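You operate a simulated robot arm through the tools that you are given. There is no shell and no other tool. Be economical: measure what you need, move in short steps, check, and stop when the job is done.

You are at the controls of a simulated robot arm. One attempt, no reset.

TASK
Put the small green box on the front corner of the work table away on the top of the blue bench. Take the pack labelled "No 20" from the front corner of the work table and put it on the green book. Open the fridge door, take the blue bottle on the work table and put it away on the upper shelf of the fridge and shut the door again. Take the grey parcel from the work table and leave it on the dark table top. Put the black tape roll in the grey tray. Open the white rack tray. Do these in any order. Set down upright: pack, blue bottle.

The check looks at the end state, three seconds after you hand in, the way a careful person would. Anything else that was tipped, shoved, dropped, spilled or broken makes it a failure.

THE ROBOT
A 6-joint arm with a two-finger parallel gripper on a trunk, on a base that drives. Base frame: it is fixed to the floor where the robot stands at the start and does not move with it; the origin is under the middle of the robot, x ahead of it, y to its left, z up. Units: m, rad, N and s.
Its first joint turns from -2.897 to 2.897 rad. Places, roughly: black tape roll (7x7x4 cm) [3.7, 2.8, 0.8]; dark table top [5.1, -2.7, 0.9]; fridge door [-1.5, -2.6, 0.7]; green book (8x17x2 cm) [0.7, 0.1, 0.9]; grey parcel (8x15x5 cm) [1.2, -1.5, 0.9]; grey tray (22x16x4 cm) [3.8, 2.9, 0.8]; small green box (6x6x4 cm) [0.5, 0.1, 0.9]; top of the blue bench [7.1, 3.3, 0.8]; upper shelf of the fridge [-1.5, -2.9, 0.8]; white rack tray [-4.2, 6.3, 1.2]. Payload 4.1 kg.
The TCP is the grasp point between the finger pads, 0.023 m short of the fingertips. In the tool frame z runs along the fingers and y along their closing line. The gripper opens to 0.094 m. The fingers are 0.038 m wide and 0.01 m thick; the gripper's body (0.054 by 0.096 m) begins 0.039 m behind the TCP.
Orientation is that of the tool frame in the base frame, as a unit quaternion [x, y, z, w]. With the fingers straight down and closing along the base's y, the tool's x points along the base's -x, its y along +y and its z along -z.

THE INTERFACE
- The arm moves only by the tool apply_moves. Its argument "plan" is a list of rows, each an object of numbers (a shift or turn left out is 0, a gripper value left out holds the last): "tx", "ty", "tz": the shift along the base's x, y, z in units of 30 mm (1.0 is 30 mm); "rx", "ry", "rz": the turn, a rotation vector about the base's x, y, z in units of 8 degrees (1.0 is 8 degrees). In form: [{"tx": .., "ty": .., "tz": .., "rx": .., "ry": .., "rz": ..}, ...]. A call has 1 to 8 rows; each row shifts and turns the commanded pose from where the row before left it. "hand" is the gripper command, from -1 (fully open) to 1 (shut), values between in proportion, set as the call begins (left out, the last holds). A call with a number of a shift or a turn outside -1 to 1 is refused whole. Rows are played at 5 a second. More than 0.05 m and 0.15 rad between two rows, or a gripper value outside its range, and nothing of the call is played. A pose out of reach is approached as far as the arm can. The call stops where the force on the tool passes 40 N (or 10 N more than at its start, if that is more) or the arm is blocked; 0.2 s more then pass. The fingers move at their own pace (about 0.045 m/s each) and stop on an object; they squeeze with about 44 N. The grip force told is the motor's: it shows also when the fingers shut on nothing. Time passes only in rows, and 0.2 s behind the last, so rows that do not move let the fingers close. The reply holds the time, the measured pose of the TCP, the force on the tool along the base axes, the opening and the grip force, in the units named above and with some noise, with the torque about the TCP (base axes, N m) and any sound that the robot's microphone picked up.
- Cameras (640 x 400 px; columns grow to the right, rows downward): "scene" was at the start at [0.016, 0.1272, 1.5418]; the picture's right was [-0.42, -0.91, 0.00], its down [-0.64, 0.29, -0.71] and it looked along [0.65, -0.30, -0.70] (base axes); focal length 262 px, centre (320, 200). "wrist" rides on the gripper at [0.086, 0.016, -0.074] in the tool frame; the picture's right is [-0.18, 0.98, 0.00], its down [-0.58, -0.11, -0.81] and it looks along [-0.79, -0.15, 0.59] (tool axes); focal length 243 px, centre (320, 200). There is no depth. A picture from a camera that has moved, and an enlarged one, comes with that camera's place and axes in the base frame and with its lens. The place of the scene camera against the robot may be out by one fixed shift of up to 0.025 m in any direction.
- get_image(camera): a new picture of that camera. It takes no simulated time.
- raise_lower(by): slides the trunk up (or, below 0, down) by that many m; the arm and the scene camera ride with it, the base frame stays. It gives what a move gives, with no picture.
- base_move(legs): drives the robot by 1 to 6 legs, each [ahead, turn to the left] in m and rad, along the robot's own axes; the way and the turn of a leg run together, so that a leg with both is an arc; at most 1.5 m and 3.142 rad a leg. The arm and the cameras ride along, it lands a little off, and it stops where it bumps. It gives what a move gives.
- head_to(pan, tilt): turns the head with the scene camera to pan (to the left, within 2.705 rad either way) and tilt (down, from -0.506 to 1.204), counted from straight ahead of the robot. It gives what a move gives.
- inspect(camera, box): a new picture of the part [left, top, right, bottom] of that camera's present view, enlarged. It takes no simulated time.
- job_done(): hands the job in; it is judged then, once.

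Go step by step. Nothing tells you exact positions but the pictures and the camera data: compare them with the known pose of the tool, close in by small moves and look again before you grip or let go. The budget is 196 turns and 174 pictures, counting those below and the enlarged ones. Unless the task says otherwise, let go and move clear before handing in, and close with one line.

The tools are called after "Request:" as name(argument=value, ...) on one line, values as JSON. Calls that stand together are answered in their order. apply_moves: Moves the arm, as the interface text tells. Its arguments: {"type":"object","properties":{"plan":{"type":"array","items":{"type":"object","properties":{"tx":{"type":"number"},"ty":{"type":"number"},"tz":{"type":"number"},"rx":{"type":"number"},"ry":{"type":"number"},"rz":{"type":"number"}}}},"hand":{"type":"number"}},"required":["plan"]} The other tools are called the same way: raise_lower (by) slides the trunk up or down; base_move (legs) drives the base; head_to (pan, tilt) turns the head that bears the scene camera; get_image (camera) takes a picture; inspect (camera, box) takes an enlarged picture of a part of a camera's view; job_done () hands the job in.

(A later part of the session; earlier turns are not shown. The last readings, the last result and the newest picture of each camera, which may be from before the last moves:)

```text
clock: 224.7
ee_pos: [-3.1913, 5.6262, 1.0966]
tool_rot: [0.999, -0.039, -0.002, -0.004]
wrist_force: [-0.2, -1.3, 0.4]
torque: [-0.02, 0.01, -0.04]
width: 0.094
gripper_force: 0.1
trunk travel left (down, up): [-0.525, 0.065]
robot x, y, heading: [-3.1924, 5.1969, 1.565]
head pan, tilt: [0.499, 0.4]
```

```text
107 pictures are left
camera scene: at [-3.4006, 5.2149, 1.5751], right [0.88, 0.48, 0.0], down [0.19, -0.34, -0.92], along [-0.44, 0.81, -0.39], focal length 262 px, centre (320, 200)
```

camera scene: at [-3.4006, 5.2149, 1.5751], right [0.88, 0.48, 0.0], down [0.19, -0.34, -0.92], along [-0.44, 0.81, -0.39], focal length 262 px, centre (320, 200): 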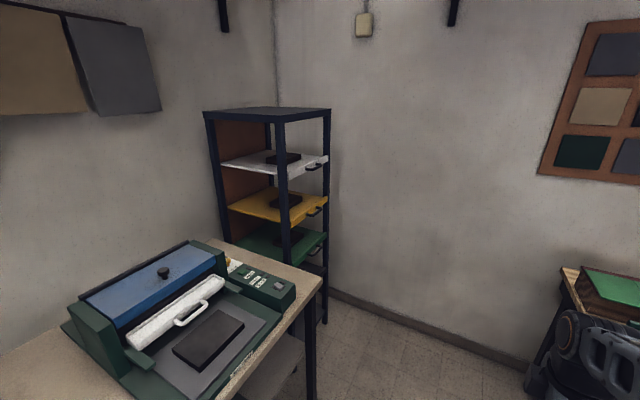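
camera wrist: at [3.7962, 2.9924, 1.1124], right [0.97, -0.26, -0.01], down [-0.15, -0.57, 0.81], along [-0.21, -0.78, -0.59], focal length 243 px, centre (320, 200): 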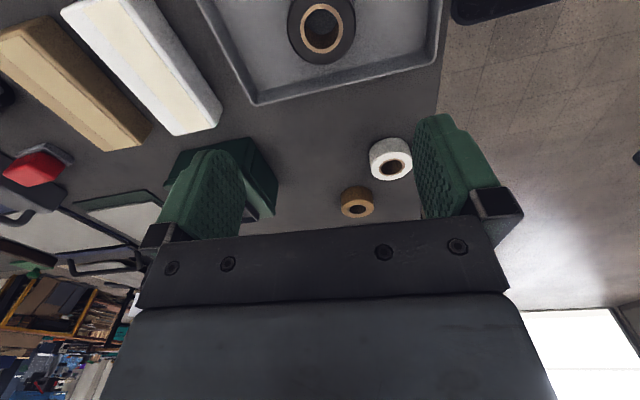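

Request:
inspect(camera="scene", box=[260, 130, 350, 190])

Request:
base_move(legs=[[0.8, 0], [0, 1.571]])

Request:
head_to(pan=-0.25, tilt=0.5)

Request:
get_image(camera="scene")

```text
6.67 times, centred on (305, 160) of scene
camera zoom: at [-3.4006, 5.2149, 1.5751], right [0.88, 0.48, 0.0], down [0.19, -0.34, -0.92], along [-0.44, 0.81, -0.39], focal length 1747 px, centre (420, 467)
```

zoom: 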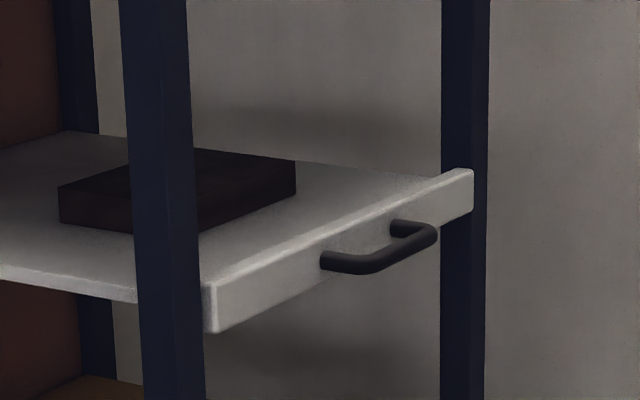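

```text
clock: 232.9
ee_pos: [-3.6155, 6.0083, 1.0975]
tool_rot: [0.731, 0.682, -0.004, -0.001]
wrist_force: [-0.4, -0.5, 0.4]
torque: [0.01, 0.02, -0.01]
width: 0.0942
gripper_force: 0.1
trunk travel left (down, up): [-0.525, 0.065]
robot x, y, heading: [-3.1894, 6.0131, -3.135]
head pan, tilt: [0.499, 0.4]
```

```text
clock: 234.0
ee_pos: [-3.6173, 6.0099, 1.0971]
tool_rot: [0.731, 0.682, -0.004, -0.001]
wrist_force: [0.2, -0.1, -0.8]
torque: [0.02, 0.0, -0.03]
width: 0.0939
gripper_force: 0.0
trunk travel left (down, up): [-0.525, 0.065]
robot x, y, heading: [-3.185, 6.0142, -3.136]
head pan, tilt: [-0.25, 0.499]
```

```text
105 pictures are left
camera scene: at [-3.2137, 5.8631, 1.5659], right [0.24, 0.97, 0.0], down [0.46, -0.11, -0.88], along [-0.85, 0.21, -0.48], focal length 262 px, centre (320, 200)
```

scene: 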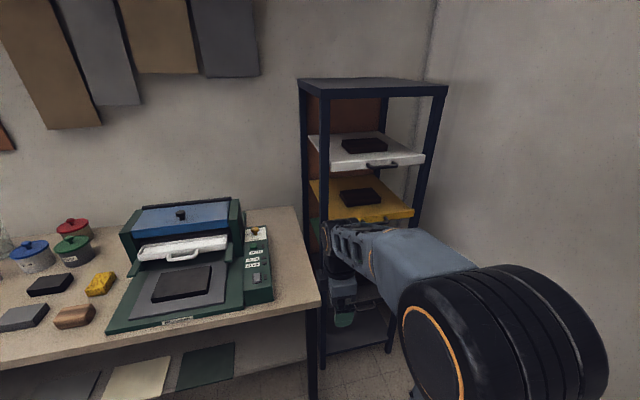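

The handle is a U-bar at about (-4.0, 6.28, 1.225). I'll turn the gripper horizontal, pointing at −x with the fingers closing vertically, and bring it in front of the handle.

Request:
apply_moves(plan=[{"tx": -0.3, "ty": 0.6, "tz": 0.4, "rz": 0.5}, {"tx": -0.3, "ty": 0.6, "tz": 0.4, "ry": 1}, {"tx": -0.3, "ty": 0.6, "tz": 0.4, "ry": 1}, {"tx": -0.3, "ty": 0.6, "tz": 0.4, "ry": 1}, {"tx": -0.3, "ty": 0.6, "tz": 0.4, "ry": 1}, {"tx": -0.3, "ty": 0.6, "tz": 0.4, "ry": 1}, {"tx": -0.3, "ty": 0.6, "tz": 0.4, "ry": 1}, {"tx": -0.3, "ty": 0.6, "tz": 0.4, "ry": 1}])

Request:
apply_moves(plan=[{"tx": -0.3, "ty": 0.8, "tz": 0.4, "ry": 1}, {"tx": -0.3, "ty": 0.8, "tz": 0.4, "ry": 1}, {"tx": -0.3, "ty": 0.8, "tz": 0.3, "ry": 1}, {"tx": -0.3, "ty": 0.8, "ry": 1}, {"ty": 0.8, "ry": 0.25}, {}])

Request:
get_image(camera="wrist")

Request:
get_image(camera="scene")

```text
clock: 235.8
ee_pos: [-3.6884, 6.1552, 1.1927]
tool_rot: [0.623, 0.624, -0.335, -0.332]
wrist_force: [0.5, 0.0, -0.6]
torque: [-0.02, 0.01, -0.02]
width: 0.0938
gripper_force: 0.0
trunk travel left (down, up): [-0.525, 0.065]
robot x, y, heading: [-3.1861, 6.0125, -3.135]
head pan, tilt: [-0.25, 0.499]
```

```text
clock: 237.2
ee_pos: [-3.7696, 6.2486, 1.4564]
tool_rot: [-0.5, -0.501, 0.502, 0.497]
wrist_force: [-0.3, 0.0, -0.5]
torque: [0.01, -0.03, 0.0]
width: 0.094
gripper_force: 0.0
out of reach, approached as far as the arm can: row 1, 2, 3, 4, 5
trunk travel left (down, up): [-0.525, 0.065]
robot x, y, heading: [-3.1864, 6.0114, -3.133]
head pan, tilt: [-0.25, 0.499]
```

```text
104 pictures are left
camera wrist: at [-3.6948, 6.3354, 1.441], right [0.0, -0.19, -0.98], down [0.81, -0.58, 0.11], along [-0.59, -0.8, 0.15], focal length 243 px, centre (320, 200)
```

wrist: 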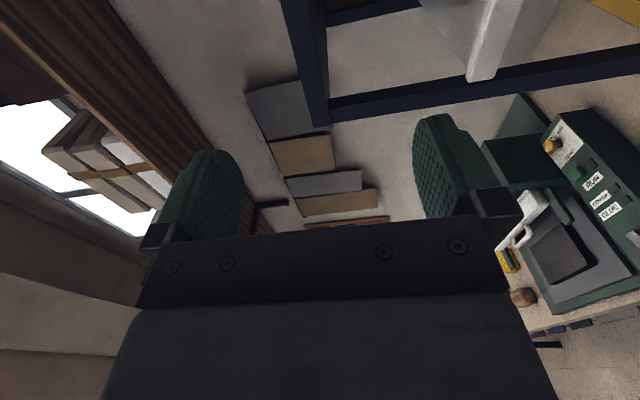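

```text
103 pictures are left
camera scene: at [-3.2136, 5.8633, 1.5659], right [0.24, 0.97, 0.0], down [0.46, -0.11, -0.88], along [-0.85, 0.21, -0.48], focal length 262 px, centre (320, 200)
```

scene: 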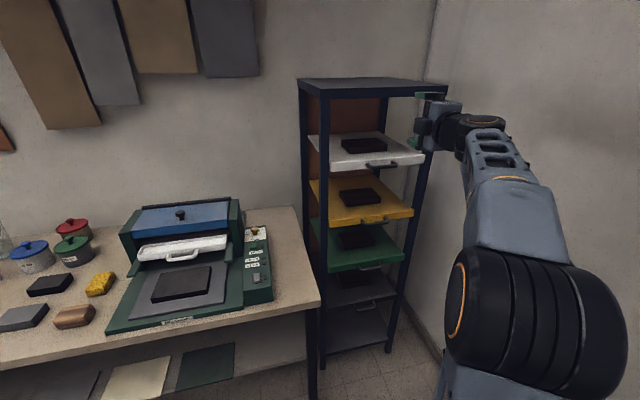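

The arm can't go horizontal that low at the current trunk height and sits 23 cm high. I'll lower the trunk to compensate.

Request:
raise_lower(by=-0.23)

Request:
get_image(camera="wrist")

Request:
get_image(camera="scene")

```text
clock: 239.6
ee_pos: [-3.7691, 6.2483, 1.2274]
tool_rot: [-0.5, -0.5, 0.502, 0.498]
wrist_force: [0.3, 0.3, 0.4]
torque: [0.0, 0.01, -0.01]
width: 0.0941
gripper_force: 0.3
trunk travel left (down, up): [-0.295, 0.295]
robot x, y, heading: [-3.1895, 6.015, -3.137]
head pan, tilt: [-0.25, 0.499]
```

```text
102 pictures are left
camera wrist: at [-3.6948, 6.3352, 1.2109], right [0.0, -0.19, -0.98], down [0.81, -0.58, 0.11], along [-0.59, -0.8, 0.15], focal length 243 px, centre (320, 200)
```

wrist: 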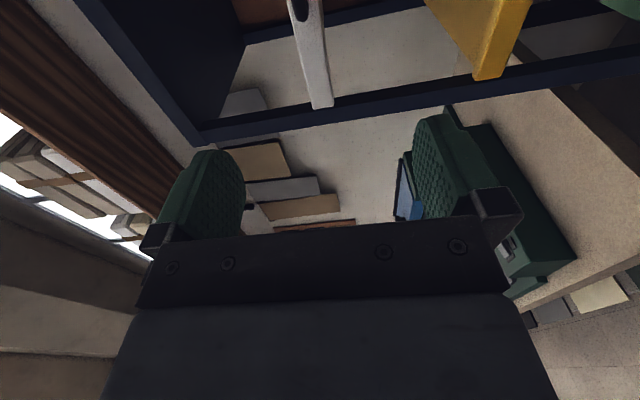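

```text
101 pictures are left
camera scene: at [-3.2136, 5.8633, 1.3359], right [0.24, 0.97, 0.0], down [0.46, -0.11, -0.88], along [-0.85, 0.21, -0.48], focal length 262 px, centre (320, 200)
```

scene: 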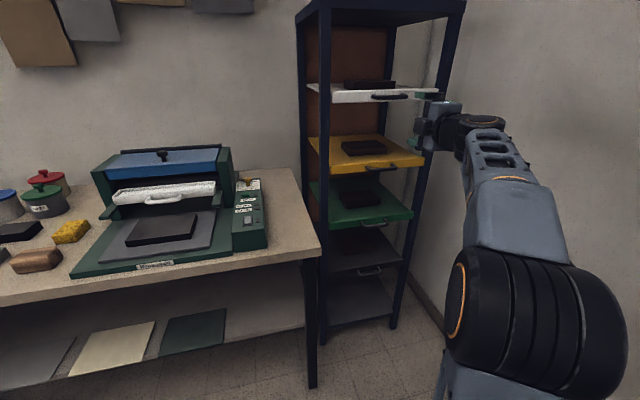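

The handle is visible ahead at z ≈ 1.24. I'll advance toward it in steps.

Request:
apply_moves(plan=[{"tx": -0.8, "tz": 0.3}, {"tx": -0.8, "tz": 0.3, "ty": 0.3}, {"tx": -0.8}, {"tx": -0.8}, {"tx": -0.8}, {}])

Request:
get_image(camera="wrist")

Request:
inspect(camera="scene", box=[330, 60, 490, 160])

```text
clock: 241.0
ee_pos: [-3.8898, 6.2577, 1.2454]
tool_rot: [-0.5, -0.501, 0.502, 0.497]
wrist_force: [0.0, -0.1, 0.4]
torque: [0.0, 0.0, 0.02]
width: 0.0939
gripper_force: 0.1
trunk travel left (down, up): [-0.295, 0.295]
robot x, y, heading: [-3.1879, 6.0099, -3.135]
head pan, tilt: [-0.25, 0.499]
```

```text
100 pictures are left
camera wrist: at [-3.8153, 6.3441, 1.2288], right [0.01, -0.19, -0.98], down [0.81, -0.58, 0.12], along [-0.59, -0.8, 0.15], focal length 243 px, centre (320, 200)
```

wrist: 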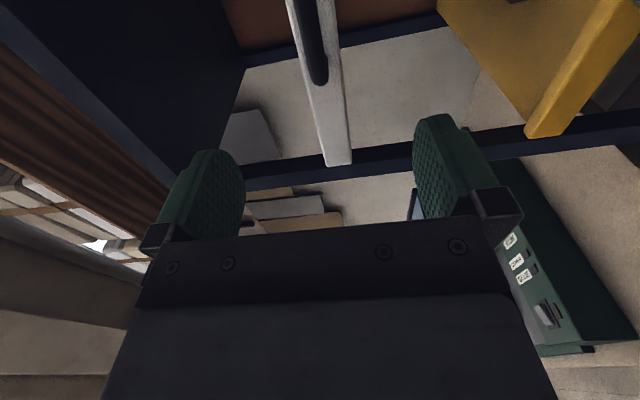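

```text
4.00 times, centred on (410, 110) of scene
camera zoom: at [-3.214, 5.8634, 1.3359], right [0.24, 0.97, 0.0], down [0.47, -0.11, -0.88], along [-0.85, 0.21, -0.48], focal length 1048 px, centre (-40, 560)
```

zoom: 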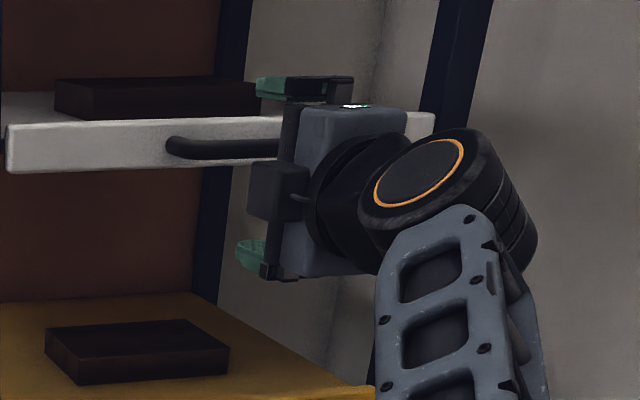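

The bar's centre is near y 6.29, about x −4.0, and z 1.244. I'll centre on it and advance until the fingers straddle the bar.

Request:
apply_moves(plan=[{"ty": 0.55}, {"ty": 0.5, "tx": -0.3}, {"tx": -0.8}, {"tx": -0.8}, {}])

Request:
get_image(camera="wrist")

Request:
inspect(camera="scene", box=[330, 60, 490, 160])

```text
clock: 242.2
ee_pos: [-3.9057, 6.2855, 1.2103]
tool_rot: [0.502, 0.5, -0.501, -0.496]
wrist_force: [-0.3, 0.4, 0.3]
torque: [-0.01, 0.02, 0.02]
width: 0.094
gripper_force: 0.0
out of reach, approached as far as the arm can: row 1, 2, 3, 4
trunk travel left (down, up): [-0.295, 0.295]
robot x, y, heading: [-3.1886, 6.0166, -3.131]
head pan, tilt: [-0.25, 0.499]
```

```text
98 pictures are left
camera wrist: at [-3.8311, 6.3723, 1.1951], right [0.0, -0.19, -0.98], down [0.81, -0.58, 0.12], along [-0.59, -0.79, 0.15], focal length 243 px, centre (320, 200)
```

wrist: 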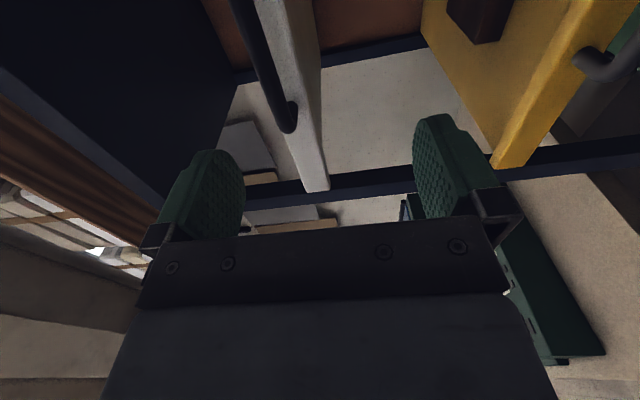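

```text
4.00 times, centred on (410, 110) of scene
camera zoom: at [-3.214, 5.8635, 1.3359], right [0.24, 0.97, 0.0], down [0.47, -0.12, -0.88], along [-0.85, 0.21, -0.48], focal length 1048 px, centre (-40, 560)
```

zoom: 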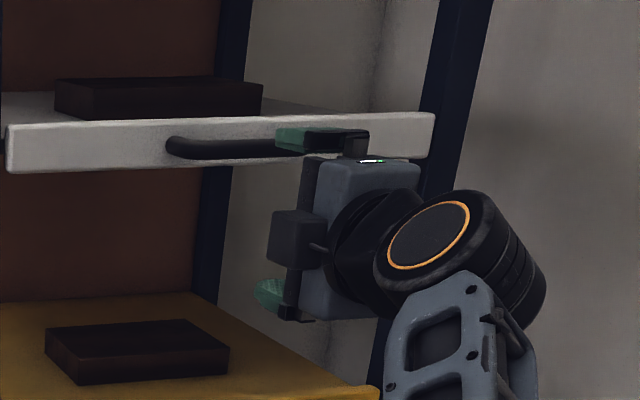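

The arm is at its reach limit. I'll back the hand off and drive the base forward 13 cm.

Request:
apply_moves(plan=[{"tx": 0.8}, {"tx": 0.8}, {"tx": 0.9}, {}])

Request:
apply_moves(plan=[{"tx": 1}, {"tx": 1}, {"tx": 1}, {"tx": 1}, {}])

Request:
base_move(legs=[[0.13, 0]])

Request:
get_image(camera="wrist")

Request:
get_image(camera="scene")

```text
clock: 243.2
ee_pos: [-3.8653, 6.3076, 1.2407]
tool_rot: [-0.501, -0.501, 0.502, 0.496]
wrist_force: [-0.2, 0.2, 0.2]
torque: [-0.01, -0.01, 0.02]
width: 0.0942
gripper_force: 0.1
out of reach, approached as far as the arm can: row 1, 2, 3
trunk travel left (down, up): [-0.295, 0.295]
robot x, y, heading: [-3.1897, 6.0146, -3.13]
head pan, tilt: [-0.25, 0.499]
```

```text
clock: 244.4
ee_pos: [-3.7885, 6.3455, 1.2879]
tool_rot: [-0.501, -0.501, 0.502, 0.496]
wrist_force: [-0.4, -0.1, -0.6]
torque: [-0.01, -0.01, 0.0]
width: 0.0939
gripper_force: 0.0
out of reach, approached as far as the arm can: row 1, 2, 3, 4
trunk travel left (down, up): [-0.295, 0.295]
robot x, y, heading: [-3.1891, 6.0128, -3.137]
head pan, tilt: [-0.25, 0.499]
```

```text
clock: 245.7
ee_pos: [-3.9204, 6.3451, 1.2867]
tool_rot: [-0.5, -0.501, 0.502, 0.496]
wrist_force: [1.1, -0.6, 0.4]
torque: [0.0, 0.02, 0.01]
width: 0.094
gripper_force: 0.1
trunk travel left (down, up): [-0.295, 0.295]
robot x, y, heading: [-3.3192, 6.0098, -3.131]
head pan, tilt: [-0.25, 0.499]
```

```text
96 pictures are left
camera wrist: at [-3.8447, 6.4315, 1.2711], right [0.01, -0.19, -0.98], down [0.81, -0.58, 0.12], along [-0.59, -0.8, 0.15], focal length 243 px, centre (320, 200)
```

wrist: 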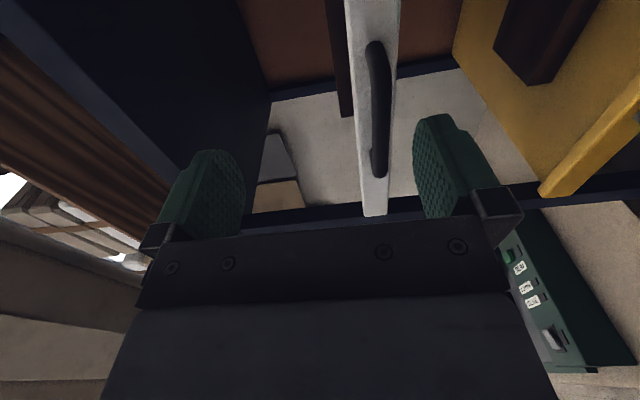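

```text
95 pictures are left
camera scene: at [-3.3436, 5.8624, 1.3359], right [0.24, 0.97, 0.0], down [0.46, -0.11, -0.88], along [-0.85, 0.21, -0.48], focal length 262 px, centre (320, 200)
```

scene: 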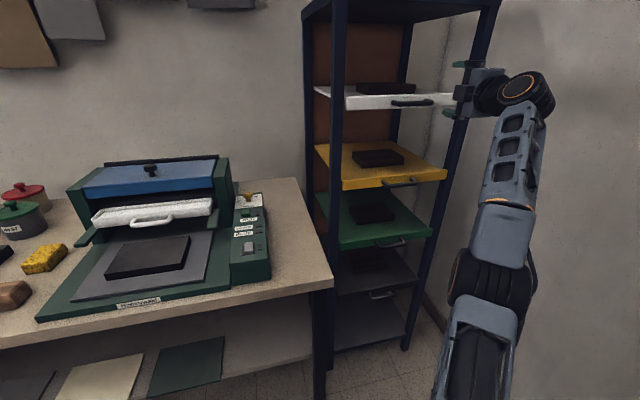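

The pose is near a joint limit. I'll yaw the gripper about 20° so that it points radially from the robot, then realign to the handle.

Request:
apply_moves(plan=[{"tx": 0.3, "rz": -1}, {"rz": -1}, {"ty": -0.5, "rz": -0.5}, {"ty": -0.6, "tz": -0.4}, {"ty": -0.5, "tz": -0.5}, {"tz": -0.5}, {}])

Request:
get_image(camera="wrist")

Request:
inspect(camera="scene", box=[330, 60, 570, 210])

```text
clock: 247.3
ee_pos: [-3.9567, 6.329, 1.2967]
tool_rot: [0.58, 0.407, -0.408, -0.575]
wrist_force: [-0.4, 1.0, -0.5]
torque: [0.0, 0.01, 0.02]
width: 0.0941
gripper_force: 0.1
out of reach, approached as far as the arm can: row 1, 2, 3, 4, 5, 6
trunk travel left (down, up): [-0.295, 0.295]
robot x, y, heading: [-3.3157, 6.0117, -3.132]
head pan, tilt: [-0.25, 0.499]
```

```text
94 pictures are left
camera wrist: at [-3.8566, 6.3853, 1.2809], right [-0.06, -0.18, -0.98], down [0.56, -0.82, 0.12], along [-0.82, -0.55, 0.15], focal length 243 px, centre (320, 200)
```

wrist: 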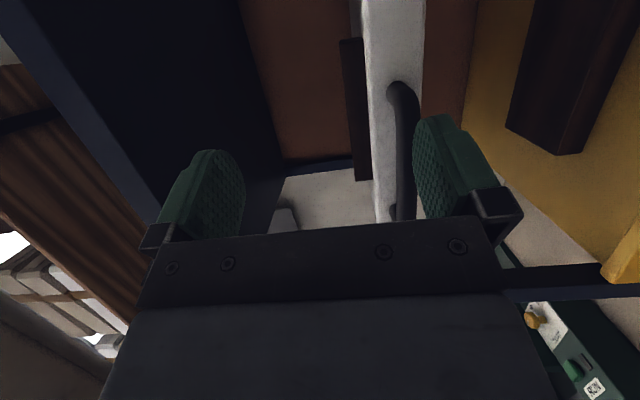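

```text
2.67 times, centred on (450, 135) of scene
camera zoom: at [-3.3438, 5.8624, 1.3359], right [0.24, 0.97, 0.0], down [0.46, -0.11, -0.88], along [-0.85, 0.21, -0.48], focal length 699 px, centre (-27, 373)
```

zoom: 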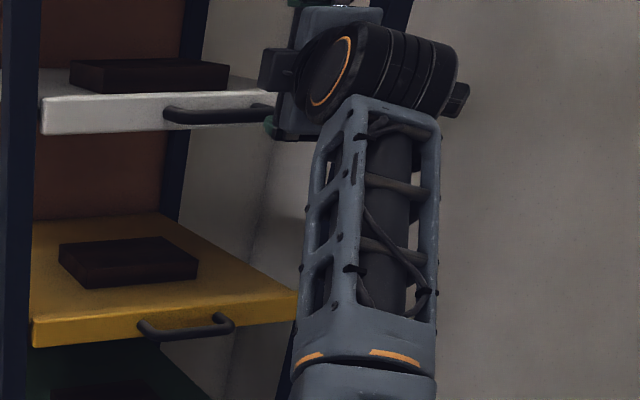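

The limit is on height, so a lower trunk is needed. I'll pull back a little, lower the trunk 12 cm, then re-approach.

Request:
base_move(legs=[[-0.08, 0]])

Request:
raise_lower(by=-0.13)

Request:
apply_moves(plan=[{"tz": 0.6}, {"tz": 0.6}, {"tz": 0.6}, {"tz": 0.5}, {}])

Request:
get_image(camera="wrist")

```text
clock: 248.4
ee_pos: [-3.8759, 6.3289, 1.2978]
tool_rot: [0.58, 0.407, -0.408, -0.575]
wrist_force: [0.3, -0.1, 0.2]
torque: [-0.01, 0.01, 0.02]
width: 0.094
gripper_force: 0.1
trunk travel left (down, up): [-0.295, 0.295]
robot x, y, heading: [-3.2381, 6.012, -3.136]
head pan, tilt: [-0.25, 0.499]
```

```text
clock: 249.9
ee_pos: [-3.8756, 6.3295, 1.1658]
tool_rot: [0.581, 0.407, -0.408, -0.575]
wrist_force: [0.3, -0.2, -0.5]
torque: [0.0, 0.03, -0.06]
width: 0.0941
gripper_force: 0.0
trunk travel left (down, up): [-0.165, 0.425]
robot x, y, heading: [-3.2357, 6.0125, -3.131]
head pan, tilt: [-0.25, 0.499]
```

```text
clock: 251.2
ee_pos: [-3.8574, 6.3244, 1.1899]
tool_rot: [0.581, 0.407, -0.408, -0.575]
wrist_force: [-0.6, 0.1, 0.4]
torque: [-0.01, 0.02, 0.01]
width: 0.094
gripper_force: 0.1
out of reach, approached as far as the arm can: row 1, 2, 3, 4
trunk travel left (down, up): [-0.165, 0.425]
robot x, y, heading: [-3.2394, 6.014, -3.139]
head pan, tilt: [-0.25, 0.499]
```

```text
92 pictures are left
camera wrist: at [-3.758, 6.3798, 1.1748], right [-0.06, -0.18, -0.98], down [0.56, -0.82, 0.12], along [-0.82, -0.55, 0.15], focal length 243 px, centre (320, 200)
```

wrist: 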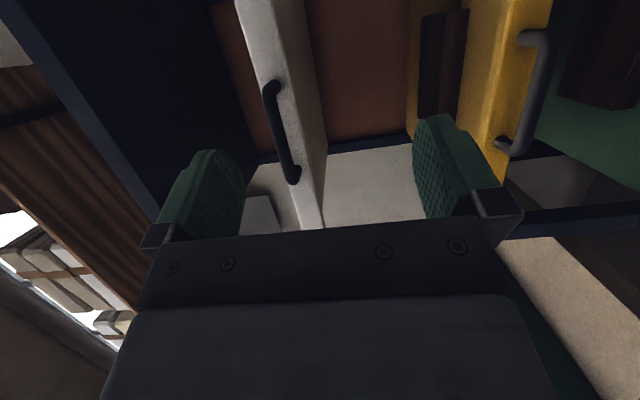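

The fully horizontal pose leaves no room to pull. I'll use a hand pitched about 30° downward instead, which the bar allows, with the trunk partly raised.

Request:
apply_moves(plan=[{"ry": -1}, {"ry": -1}, {"ry": -1}, {"ry": -1}, {}])

Request:
raise_lower(by=0.2)

Request:
apply_moves(plan=[{"tz": -0.5}, {"tz": -0.5}, {}])

Request:
get_image(camera="scene")

```text
clock: 252.3
ee_pos: [-3.8107, 6.2974, 1.1309]
tool_rot: [0.671, 0.55, -0.231, -0.44]
wrist_force: [0.2, 0.4, 0.5]
torque: [0.02, 0.0, -0.01]
width: 0.0943
gripper_force: 0.1
out of reach, approached as far as the arm can: row 1, 2, 3, 4
trunk travel left (down, up): [-0.165, 0.425]
robot x, y, heading: [-3.2365, 6.0129, -3.136]
head pan, tilt: [-0.25, 0.499]
```

```text
clock: 254.5
ee_pos: [-3.8101, 6.2973, 1.3321]
tool_rot: [0.671, 0.55, -0.232, -0.44]
wrist_force: [-0.8, 0.6, -0.5]
torque: [0.01, 0.0, -0.04]
width: 0.094
gripper_force: 0.1
trunk travel left (down, up): [-0.365, 0.225]
robot x, y, heading: [-3.2352, 6.0138, -3.133]
head pan, tilt: [-0.25, 0.499]
```

```text
clock: 255.3
ee_pos: [-3.8217, 6.3035, 1.3175]
tool_rot: [0.671, 0.55, -0.232, -0.44]
wrist_force: [0.2, -1.1, 0.2]
torque: [-0.02, 0.0, 0.01]
width: 0.0942
gripper_force: 0.1
out of reach, approached as far as the arm can: row 1, 2
trunk travel left (down, up): [-0.365, 0.225]
robot x, y, heading: [-3.24, 6.0138, -3.135]
head pan, tilt: [-0.25, 0.499]
```

```text
91 pictures are left
camera scene: at [-3.2636, 5.8629, 1.4059], right [0.24, 0.97, 0.0], down [0.46, -0.11, -0.88], along [-0.85, 0.21, -0.48], focal length 262 px, centre (320, 200)
```

scene: 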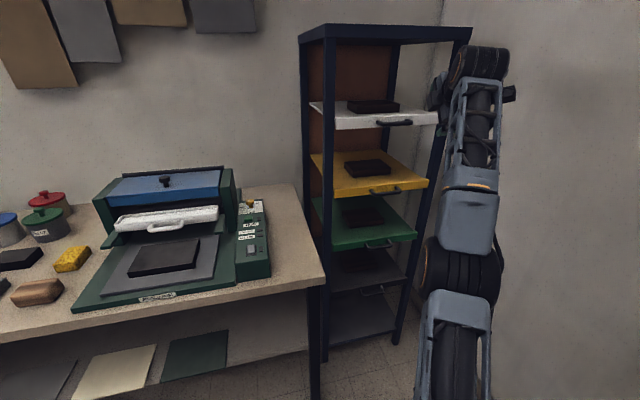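

The elbow has straightened out. The earlier 34°-down pose was comfortable with the trunk up, so I'll raise the trunk and bring the hand back closer.

Request:
raise_lower(by=0.16)

Request:
apply_moves(plan=[{"tx": 0.8, "ty": -0.6, "tz": -0.9}, {"tx": 0.8, "ty": -0.6, "tz": -0.9}, {"tx": 0.8, "ty": -0.6, "tz": -0.9}, {"tx": 0.8, "ty": -0.6, "tz": -0.9}, {"ty": -0.6, "tz": -0.9}, {"ty": -0.6, "tz": -0.9}, {"ty": -0.6, "tz": -0.9}, {"tz": -0.9}])

Request:
apply_moves(plan=[{"tz": -0.5}, {"tz": -0.4}, {}])

Request:
get_image(camera="scene")

```text
clock: 257.1
ee_pos: [-3.8225, 6.3045, 1.4765]
tool_rot: [0.67, 0.55, -0.232, -0.441]
wrist_force: [-0.4, 0.4, -0.2]
torque: [0.01, -0.02, -0.01]
width: 0.094
gripper_force: 0.1
trunk travel left (down, up): [-0.525, 0.065]
robot x, y, heading: [-3.238, 6.0136, -3.136]
head pan, tilt: [-0.25, 0.499]
```

```text
clock: 258.9
ee_pos: [-3.7264, 6.1776, 1.263]
tool_rot: [0.67, 0.55, -0.233, -0.44]
wrist_force: [-0.1, 0.0, 0.1]
torque: [0.01, 0.0, -0.02]
width: 0.094
gripper_force: 0.0
trunk travel left (down, up): [-0.525, 0.065]
robot x, y, heading: [-3.2393, 6.0112, -3.133]
head pan, tilt: [-0.25, 0.499]
```

```text
clock: 259.8
ee_pos: [-3.7261, 6.1776, 1.2331]
tool_rot: [0.671, 0.55, -0.231, -0.441]
wrist_force: [-0.8, -0.2, -0.3]
torque: [-0.01, 0.02, 0.0]
width: 0.0941
gripper_force: 0.2
trunk travel left (down, up): [-0.525, 0.065]
robot x, y, heading: [-3.2355, 6.0146, -3.14]
head pan, tilt: [-0.25, 0.499]
```

```text
90 pictures are left
camera scene: at [-3.2635, 5.8628, 1.5659], right [0.24, 0.97, 0.0], down [0.46, -0.11, -0.88], along [-0.85, 0.21, -0.48], focal length 262 px, centre (320, 200)
```

scene: 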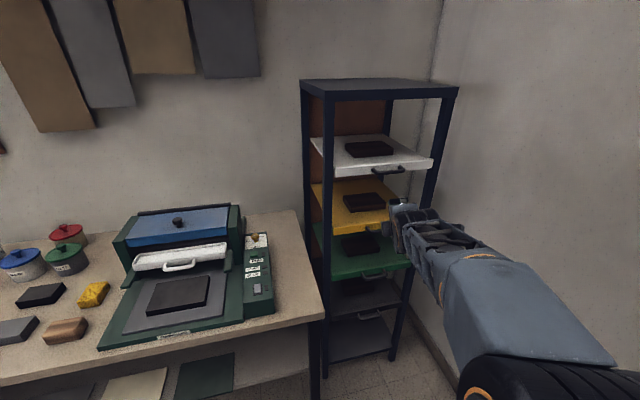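

That's a good pose: 30° down, with the closing axis perpendicular to the bar. I'll drive 9 cm closer and approach.

Request:
base_move(legs=[[0.09, 0]])

Request:
apply_moves(plan=[{"tx": -0.3, "ty": 0.8, "tz": 0.3}, {"tx": -0.3, "ty": 0.8, "tz": 0.3}, {"tx": -0.5, "ty": 0.8, "tz": 0.3}, {"tx": -0.4, "ty": 0.8, "tz": 0.3}, {"ty": 0.4}, {}])

Request:
get_image(camera="wrist")

Request:
inspect(camera="scene", box=[330, 80, 520, 200])

```text
clock: 260.9
ee_pos: [-3.8176, 6.1773, 1.2341]
tool_rot: [0.672, 0.55, -0.231, -0.44]
wrist_force: [-0.2, 0.1, -0.3]
torque: [0.01, 0.01, 0.02]
width: 0.0939
gripper_force: 0.2
trunk travel left (down, up): [-0.525, 0.065]
robot x, y, heading: [-3.3322, 6.0155, -3.135]
head pan, tilt: [-0.25, 0.499]
```

```text
clock: 262.2
ee_pos: [-3.86, 6.2848, 1.2717]
tool_rot: [0.67, 0.55, -0.232, -0.441]
wrist_force: [1.7, 0.4, -0.3]
torque: [-0.01, -0.02, -0.02]
width: 0.0941
gripper_force: 0.1
trunk travel left (down, up): [-0.525, 0.065]
robot x, y, heading: [-3.3248, 6.0133, -3.134]
head pan, tilt: [-0.25, 0.499]
```

```text
89 pictures are left
camera wrist: at [-3.7678, 6.3427, 1.3102], right [0.47, -0.18, -0.86], down [0.42, -0.82, 0.4], along [-0.78, -0.55, -0.31], focal length 243 px, centre (320, 200)
```

wrist: 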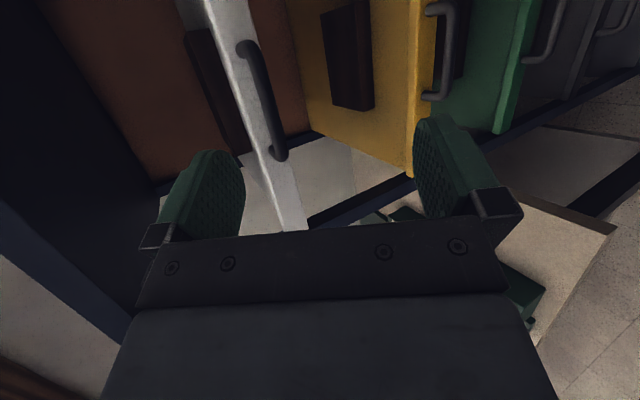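

```text
3.33 times, centred on (425, 140) of scene
camera zoom: at [-3.3533, 5.8623, 1.5659], right [0.24, 0.97, 0.0], down [0.46, -0.12, -0.88], along [-0.85, 0.21, -0.48], focal length 873 px, centre (-30, 400)
```

zoom: 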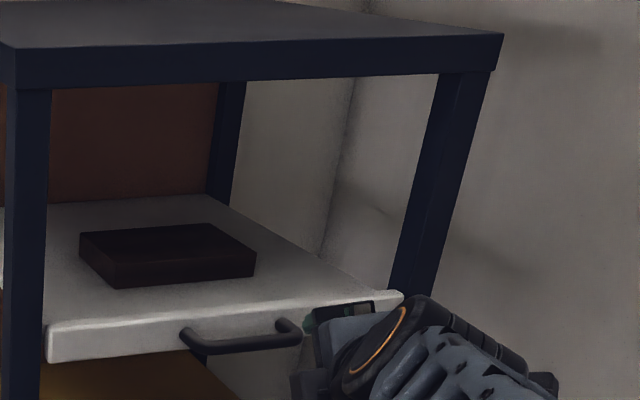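

The bar is at about (-4.006, 6.30, 1.246). I'll line up along the finger axis first and check.

Request:
apply_moves(plan=[{"tx": 0.1, "tz": 0.8}, {"tx": -0.7, "tz": 0.3, "ty": -0.1}, {"tx": -0.8, "tz": 0.0, "ty": -0.1}, {"tx": -0.45}, {}])

Request:
get_image(camera="wrist")

```text
clock: 263.4
ee_pos: [-3.9174, 6.28, 1.3024]
tool_rot: [0.67, 0.55, -0.232, -0.441]
wrist_force: [0.0, -0.7, 0.6]
torque: [0.03, 0.02, 0.03]
width: 0.0943
gripper_force: 0.0
trunk travel left (down, up): [-0.525, 0.065]
robot x, y, heading: [-3.3326, 6.0125, -3.133]
head pan, tilt: [-0.25, 0.499]
```

```text
87 pictures are left
camera wrist: at [-3.8241, 6.3352, 1.3418], right [0.47, -0.18, -0.86], down [0.42, -0.82, 0.4], along [-0.78, -0.55, -0.31], focal length 243 px, centre (320, 200)
```

wrist: 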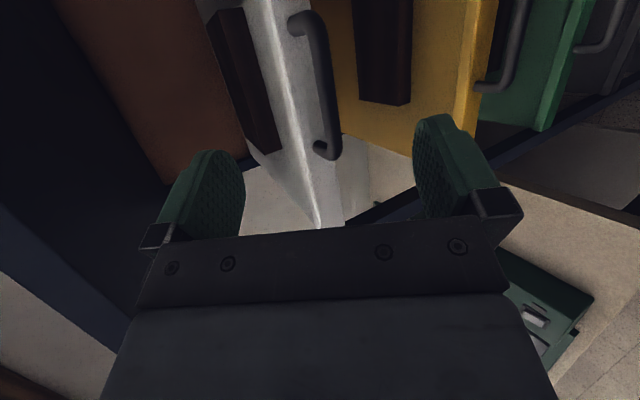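

Well aligned; the bar lies midway between the fingers. Advancing along the finger axis.

Request:
apply_moves(plan=[{"tx": -0.6, "ty": 0.2, "tz": -0.4}, {"tx": -0.7, "ty": 0.2, "tz": -0.45}, {"tx": -0.7, "ty": 0.2, "tz": -0.42}, {"tx": -0.55, "ty": 0.15, "tz": -0.35}, {}])

Request:
get_image(camera="wrist")

Request:
inspect(camera="scene", box=[330, 80, 520, 200])

```text
clock: 264.6
ee_pos: [-3.9923, 6.3018, 1.2551]
tool_rot: [0.671, 0.55, -0.232, -0.441]
wrist_force: [-0.3, 0.1, -0.1]
torque: [0.0, -0.02, 0.02]
width: 0.0941
gripper_force: 0.1
trunk travel left (down, up): [-0.525, 0.065]
robot x, y, heading: [-3.3256, 6.0102, -3.132]
head pan, tilt: [-0.25, 0.499]
```

```text
86 pictures are left
camera wrist: at [-3.8994, 6.3583, 1.2943], right [0.47, -0.18, -0.86], down [0.42, -0.82, 0.4], along [-0.78, -0.55, -0.31], focal length 243 px, centre (320, 200)
```

wrist: 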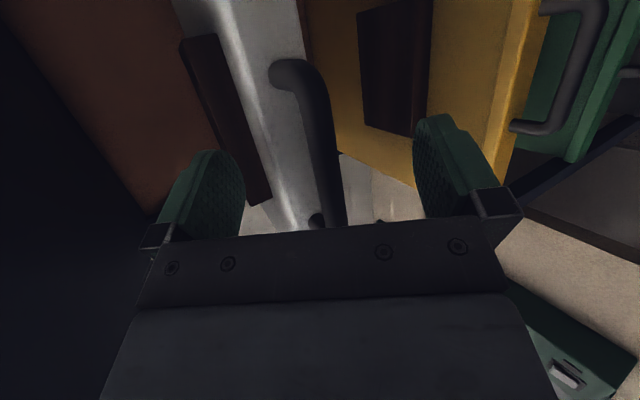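

```text
3.33 times, centred on (425, 140) of scene
camera zoom: at [-3.3534, 5.8623, 1.5659], right [0.24, 0.97, 0.0], down [0.46, -0.12, -0.88], along [-0.85, 0.21, -0.48], focal length 873 px, centre (-30, 400)
```

zoom: 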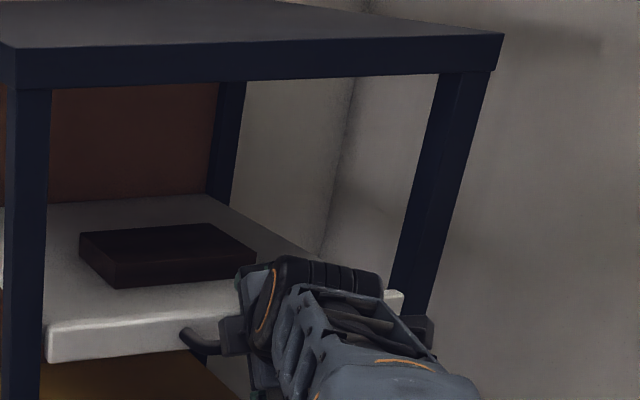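

The bar is centred between the pads. Closing.

Request:
apply_moves(plan=[{}, {}, {}, {}, {}, {}, {}], hand=1)

Request:
apply_moves(plan=[{"tx": 0.2}, {"tx": 0.3}, {"tx": 0.4}, {"tx": 0.4}, {"tx": 0.4}, {}])

Request:
get_image(camera="wrist")

Request:
get_image(camera="scene")

```text
clock: 266.2
ee_pos: [-3.992, 6.3011, 1.2532]
tool_rot: [0.672, 0.551, -0.231, -0.438]
wrist_force: [15.3, -4.2, -18.3]
torque: [1.12, -0.31, 0.71]
width: 0.0136
gripper_force: 45.1
trunk travel left (down, up): [-0.525, 0.065]
robot x, y, heading: [-3.3321, 6.0112, -3.13]
head pan, tilt: [-0.25, 0.499]
```

```text
clock: 267.6
ee_pos: [-3.942, 6.3019, 1.2531]
tool_rot: [0.671, 0.551, -0.231, -0.438]
wrist_force: [0.7, -4.7, -23.0]
torque: [0.74, -0.29, 1.15]
width: 0.0137
gripper_force: 45.2
trunk travel left (down, up): [-0.525, 0.065]
robot x, y, heading: [-3.3296, 6.0082, -3.132]
head pan, tilt: [-0.25, 0.499]
```

```text
84 pictures are left
camera wrist: at [-3.8495, 6.3583, 1.2923], right [0.48, -0.18, -0.86], down [0.42, -0.82, 0.4], along [-0.78, -0.55, -0.31], focal length 243 px, centre (320, 200)
```

wrist: 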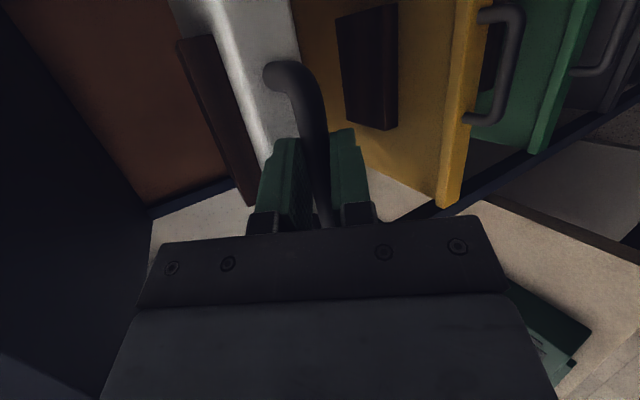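

```text
83 pictures are left
camera scene: at [-3.3555, 5.8623, 1.5658], right [0.24, 0.97, 0.0], down [0.47, -0.12, -0.88], along [-0.85, 0.21, -0.48], focal length 262 px, centre (320, 200)
```

scene: 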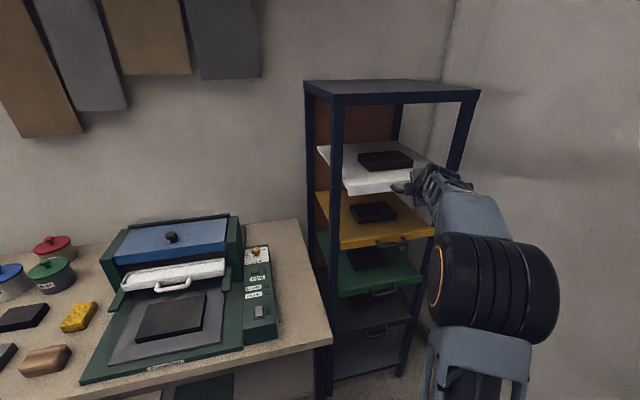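

The tray slides smoothly with its contents. I'll continue pulling slowly.

Request:
apply_moves(plan=[{"tx": 0.3, "tz": -0.08}, {"tx": 0.4}, {"tx": 0.4}, {"tx": 0.4}, {"tx": 0.4}, {"tx": 0.4}, {"tx": 0.4}, {}])

Request:
apply_moves(plan=[{"tx": 0.3}, {"tx": 0.4}, {"tx": 0.4}, {"tx": 0.4}, {"tx": 0.4}, {"tx": 0.4}, {}])

Request:
get_image(camera="scene")

```text
clock: 269.4
ee_pos: [-3.8598, 6.3015, 1.2531]
tool_rot: [0.671, 0.55, -0.23, -0.441]
wrist_force: [-0.6, -8.2, -7.2]
torque: [0.41, -0.08, 0.53]
width: 0.0137
gripper_force: 44.6
trunk travel left (down, up): [-0.525, 0.065]
robot x, y, heading: [-3.3263, 6.014, -3.133]
head pan, tilt: [-0.25, 0.499]
```

```text
clock: 271.1
ee_pos: [-3.7915, 6.3002, 1.2511]
tool_rot: [0.67, 0.55, -0.231, -0.441]
wrist_force: [0.6, -9.1, 1.9]
torque: [0.45, 0.03, 0.55]
width: 0.0135
gripper_force: 44.9
trunk travel left (down, up): [-0.525, 0.065]
robot x, y, heading: [-3.3266, 6.0131, -3.136]
head pan, tilt: [-0.25, 0.499]
```

```text
82 pictures are left
camera scene: at [-3.353, 5.8601, 1.5658], right [0.24, 0.97, 0.0], down [0.46, -0.11, -0.88], along [-0.85, 0.21, -0.48], focal length 262 px, centre (320, 200)
```

scene: 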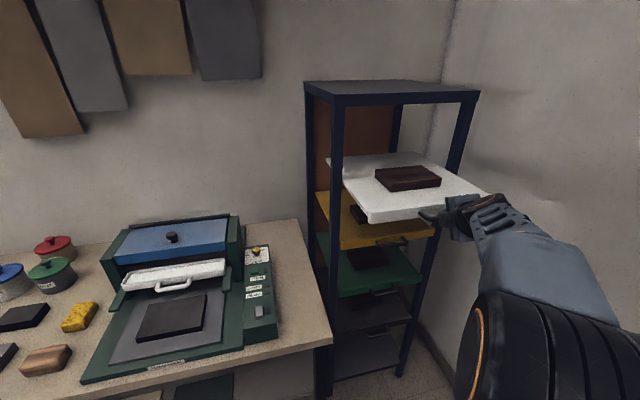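

The tray is about 20 cm out. I'll pull a few cm more, watching for the stop.

Request:
apply_moves(plan=[{"tx": 0.3}, {"tx": 0.3}, {"tx": 0.3}, {"tx": 0.3}, {}])

Request:
apply_moves(plan=[{"tx": 0.25}, {"tx": 0.25}, {"tx": 0.25}, {}])

Request:
get_image(camera="scene")

```text
clock: 272.2
ee_pos: [-3.7543, 6.3002, 1.2512]
tool_rot: [0.67, 0.55, -0.231, -0.442]
wrist_force: [-0.7, -9.6, -0.3]
torque: [0.89, 0.01, -0.1]
width: 0.0136
gripper_force: 45.3
trunk travel left (down, up): [-0.525, 0.065]
robot x, y, heading: [-3.3283, 6.01, -3.136]
head pan, tilt: [-0.25, 0.499]
```

```text
clock: 273.2
ee_pos: [-3.7339, 6.3008, 1.2531]
tool_rot: [0.67, 0.55, -0.232, -0.441]
wrist_force: [-0.3, -11.6, 0.7]
torque: [0.54, -0.03, 0.57]
width: 0.0139
gripper_force: 45.1
trunk travel left (down, up): [-0.525, 0.065]
robot x, y, heading: [-3.3255, 6.0097, -3.138]
head pan, tilt: [-0.25, 0.499]
```

```text
81 pictures are left
camera scene: at [-3.3532, 5.8598, 1.5657], right [0.24, 0.97, 0.0], down [0.46, -0.11, -0.88], along [-0.85, 0.21, -0.48], focal length 262 px, centre (320, 200)
```

scene: 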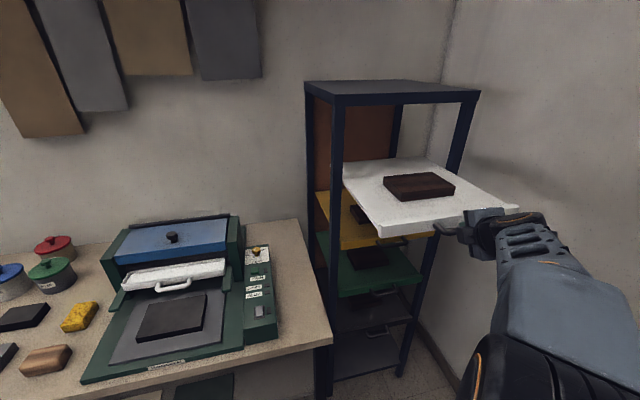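

Request:
apply_moves(plan=[{"tx": 0.2}, {"tx": 0.2}, {"tx": 0.2}, {"tx": 0.2}, {"tx": 0.2}, {}])

Request:
inspect(camera="scene", box=[300, 120, 560, 280])

```text
clock: 274.6
ee_pos: [-3.7032, 6.3004, 1.2524]
tool_rot: [0.671, 0.55, -0.231, -0.44]
wrist_force: [-1.4, -8.7, -0.4]
torque: [0.49, 0.0, 1.1]
width: 0.0139
gripper_force: 44.7
trunk travel left (down, up): [-0.525, 0.065]
robot x, y, heading: [-3.3302, 6.0145, -3.134]
head pan, tilt: [-0.25, 0.499]
```

```text
2.46 times, centred on (430, 200) of scene
camera zoom: at [-3.3536, 5.8601, 1.5657], right [0.24, 0.97, 0.0], down [0.46, -0.11, -0.88], along [-0.85, 0.21, -0.48], focal length 645 px, centre (49, 200)
```

zoom: 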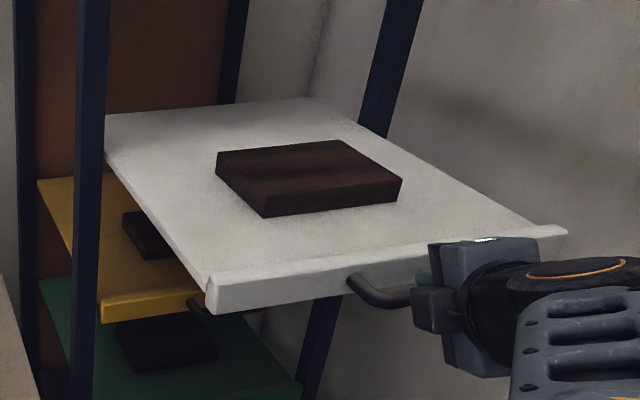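

About 29 cm out, clearly open. I'll release and withdraw along the finger axis.

Request:
apply_moves(plan=[{}, {}, {}, {}, {}], hand=-1)

Request:
apply_moves(plan=[{"tx": 0.4, "ty": -0.15, "tz": 0.25}, {"tx": 0.6, "ty": -0.25, "tz": 0.38}, {"tx": 0.6, "ty": -0.25, "tz": 0.38}, {"tx": 0.6, "ty": -0.25, "tz": 0.38}, {"tz": 0.8}, {}])

Request:
get_image(camera="scene")

```text
clock: 275.9
ee_pos: [-3.7036, 6.3021, 1.2526]
tool_rot: [0.671, 0.55, -0.231, -0.44]
wrist_force: [-0.1, 0.1, -0.6]
torque: [-0.03, -0.01, -0.01]
width: 0.094
gripper_force: 0.1
trunk travel left (down, up): [-0.525, 0.065]
robot x, y, heading: [-3.3264, 6.0096, -3.13]
head pan, tilt: [-0.25, 0.499]
```

```text
clock: 277.2
ee_pos: [-3.6361, 6.2746, 1.3189]
tool_rot: [0.671, 0.55, -0.232, -0.44]
wrist_force: [1.0, -0.4, 0.7]
torque: [-0.01, -0.01, 0.03]
width: 0.0938
gripper_force: 0.0
trunk travel left (down, up): [-0.525, 0.065]
robot x, y, heading: [-3.3257, 6.0104, -3.134]
head pan, tilt: [-0.25, 0.499]
```

```text
79 pictures are left
camera scene: at [-3.3534, 5.8619, 1.5659], right [0.24, 0.97, 0.0], down [0.46, -0.12, -0.88], along [-0.85, 0.21, -0.48], focal length 262 px, centre (320, 200)
```

scene: 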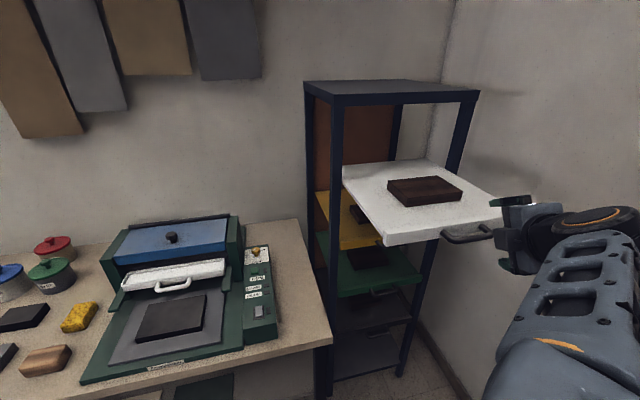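

The tray is open and the hand is clear. I'll lift, swing the hand away to the south side, turn it down again, then drive out.

Request:
apply_moves(plan=[{"tz": 1}, {"tz": 1}, {"ty": -0.8, "ry": -1}, {"ty": -0.8, "ry": -1}, {"ty": -0.8, "ry": -1, "rz": 0.4}, {"ty": -0.8, "ry": -1, "rz": 0.4}, {"ty": -0.8, "ry": -1, "rz": 0.4}, {"ty": -0.8, "ry": -1, "rz": 0.4}])

Request:
apply_moves(plan=[{"ty": -0.8, "tx": -0.6, "ry": -0.8, "rz": 0.5}, {"ty": -0.8, "tx": -0.8, "rz": 0.5}, {"ty": -0.8, "tx": -0.8, "tz": -0.6}, {"ty": -0.4, "tx": -0.8, "tz": -0.6}, {"tz": -0.6}])

Request:
get_image(camera="scene")

```text
clock: 279.1
ee_pos: [-3.637, 6.1277, 1.3786]
tool_rot: [0.636, 0.755, 0.023, -0.161]
wrist_force: [-0.5, -0.3, -0.5]
torque: [0.02, -0.01, 0.03]
width: 0.094
gripper_force: 0.1
trunk travel left (down, up): [-0.525, 0.065]
robot x, y, heading: [-3.3293, 6.0118, -3.132]
head pan, tilt: [-0.25, 0.499]
```

```text
clock: 280.2
ee_pos: [-3.7261, 6.0461, 1.3245]
tool_rot: [0.579, 0.805, 0.048, -0.122]
wrist_force: [-0.1, 0.3, -1.2]
torque: [-0.01, 0.0, 0.03]
width: 0.094
gripper_force: 0.0
trunk travel left (down, up): [-0.525, 0.065]
robot x, y, heading: [-3.3257, 6.0092, -3.135]
head pan, tilt: [-0.25, 0.499]
```

```text
78 pictures are left
camera scene: at [-3.3532, 5.8618, 1.5659], right [0.24, 0.97, 0.0], down [0.46, -0.12, -0.88], along [-0.85, 0.21, -0.48], focal length 262 px, centre (320, 200)
```

scene: 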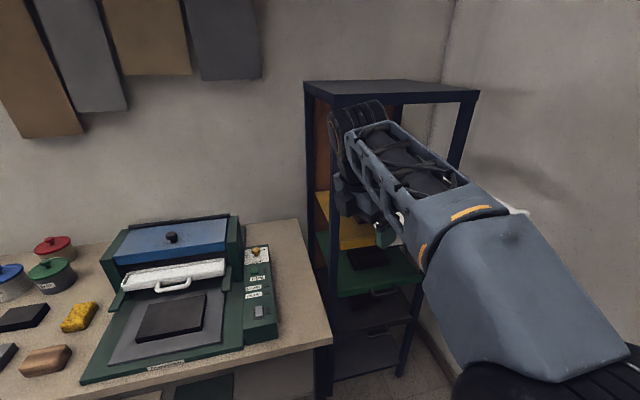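

I'll turn left away from the tray and drive back out between the benches.

Request:
base_move(legs=[[0, 1.565], [1.1, 0], [1.05, 0], [0, 1.571], [1.35, 0], [0, -0.65]])

Request:
head_to(pan=0, tilt=0.45)

Request:
get_image(camera="scene")

```text
clock: 306.5
ee_pos: [-1.6887, 3.68, 1.3234]
tool_rot: [-0.59, 0.797, -0.102, -0.084]
wrist_force: [-0.7, 0.3, 0.5]
torque: [0.0, 0.0, 0.01]
width: 0.0942
gripper_force: 0.0
trunk travel left (down, up): [-0.525, 0.065]
robot x, y, heading: [-1.9929, 3.939, -0.613]
head pan, tilt: [-0.25, 0.499]
```

```text
clock: 307.3
ee_pos: [-1.689, 3.6808, 1.3233]
tool_rot: [-0.589, 0.797, -0.1, -0.082]
wrist_force: [0.6, -0.5, -0.2]
torque: [0.02, 0.01, -0.01]
width: 0.094
gripper_force: 0.1
trunk travel left (down, up): [-0.525, 0.065]
robot x, y, heading: [-1.9938, 3.9419, -0.616]
head pan, tilt: [0.0, 0.45]
```

```text
77 pictures are left
camera scene: at [-1.87, 4.0534, 1.5704], right [-0.58, -0.82, 0.0], down [-0.36, 0.25, -0.9], along [0.74, -0.52, -0.44], focal length 262 px, centre (320, 200)
```

scene: 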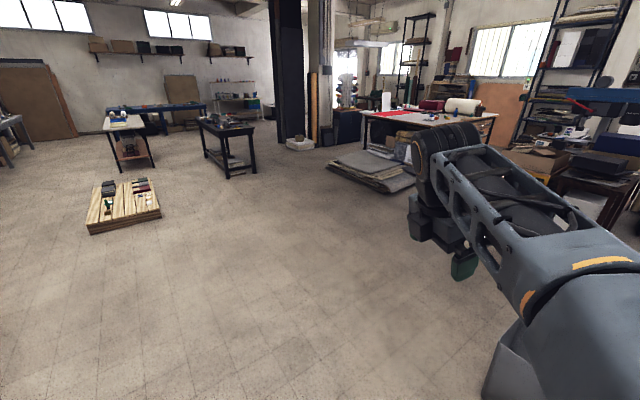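

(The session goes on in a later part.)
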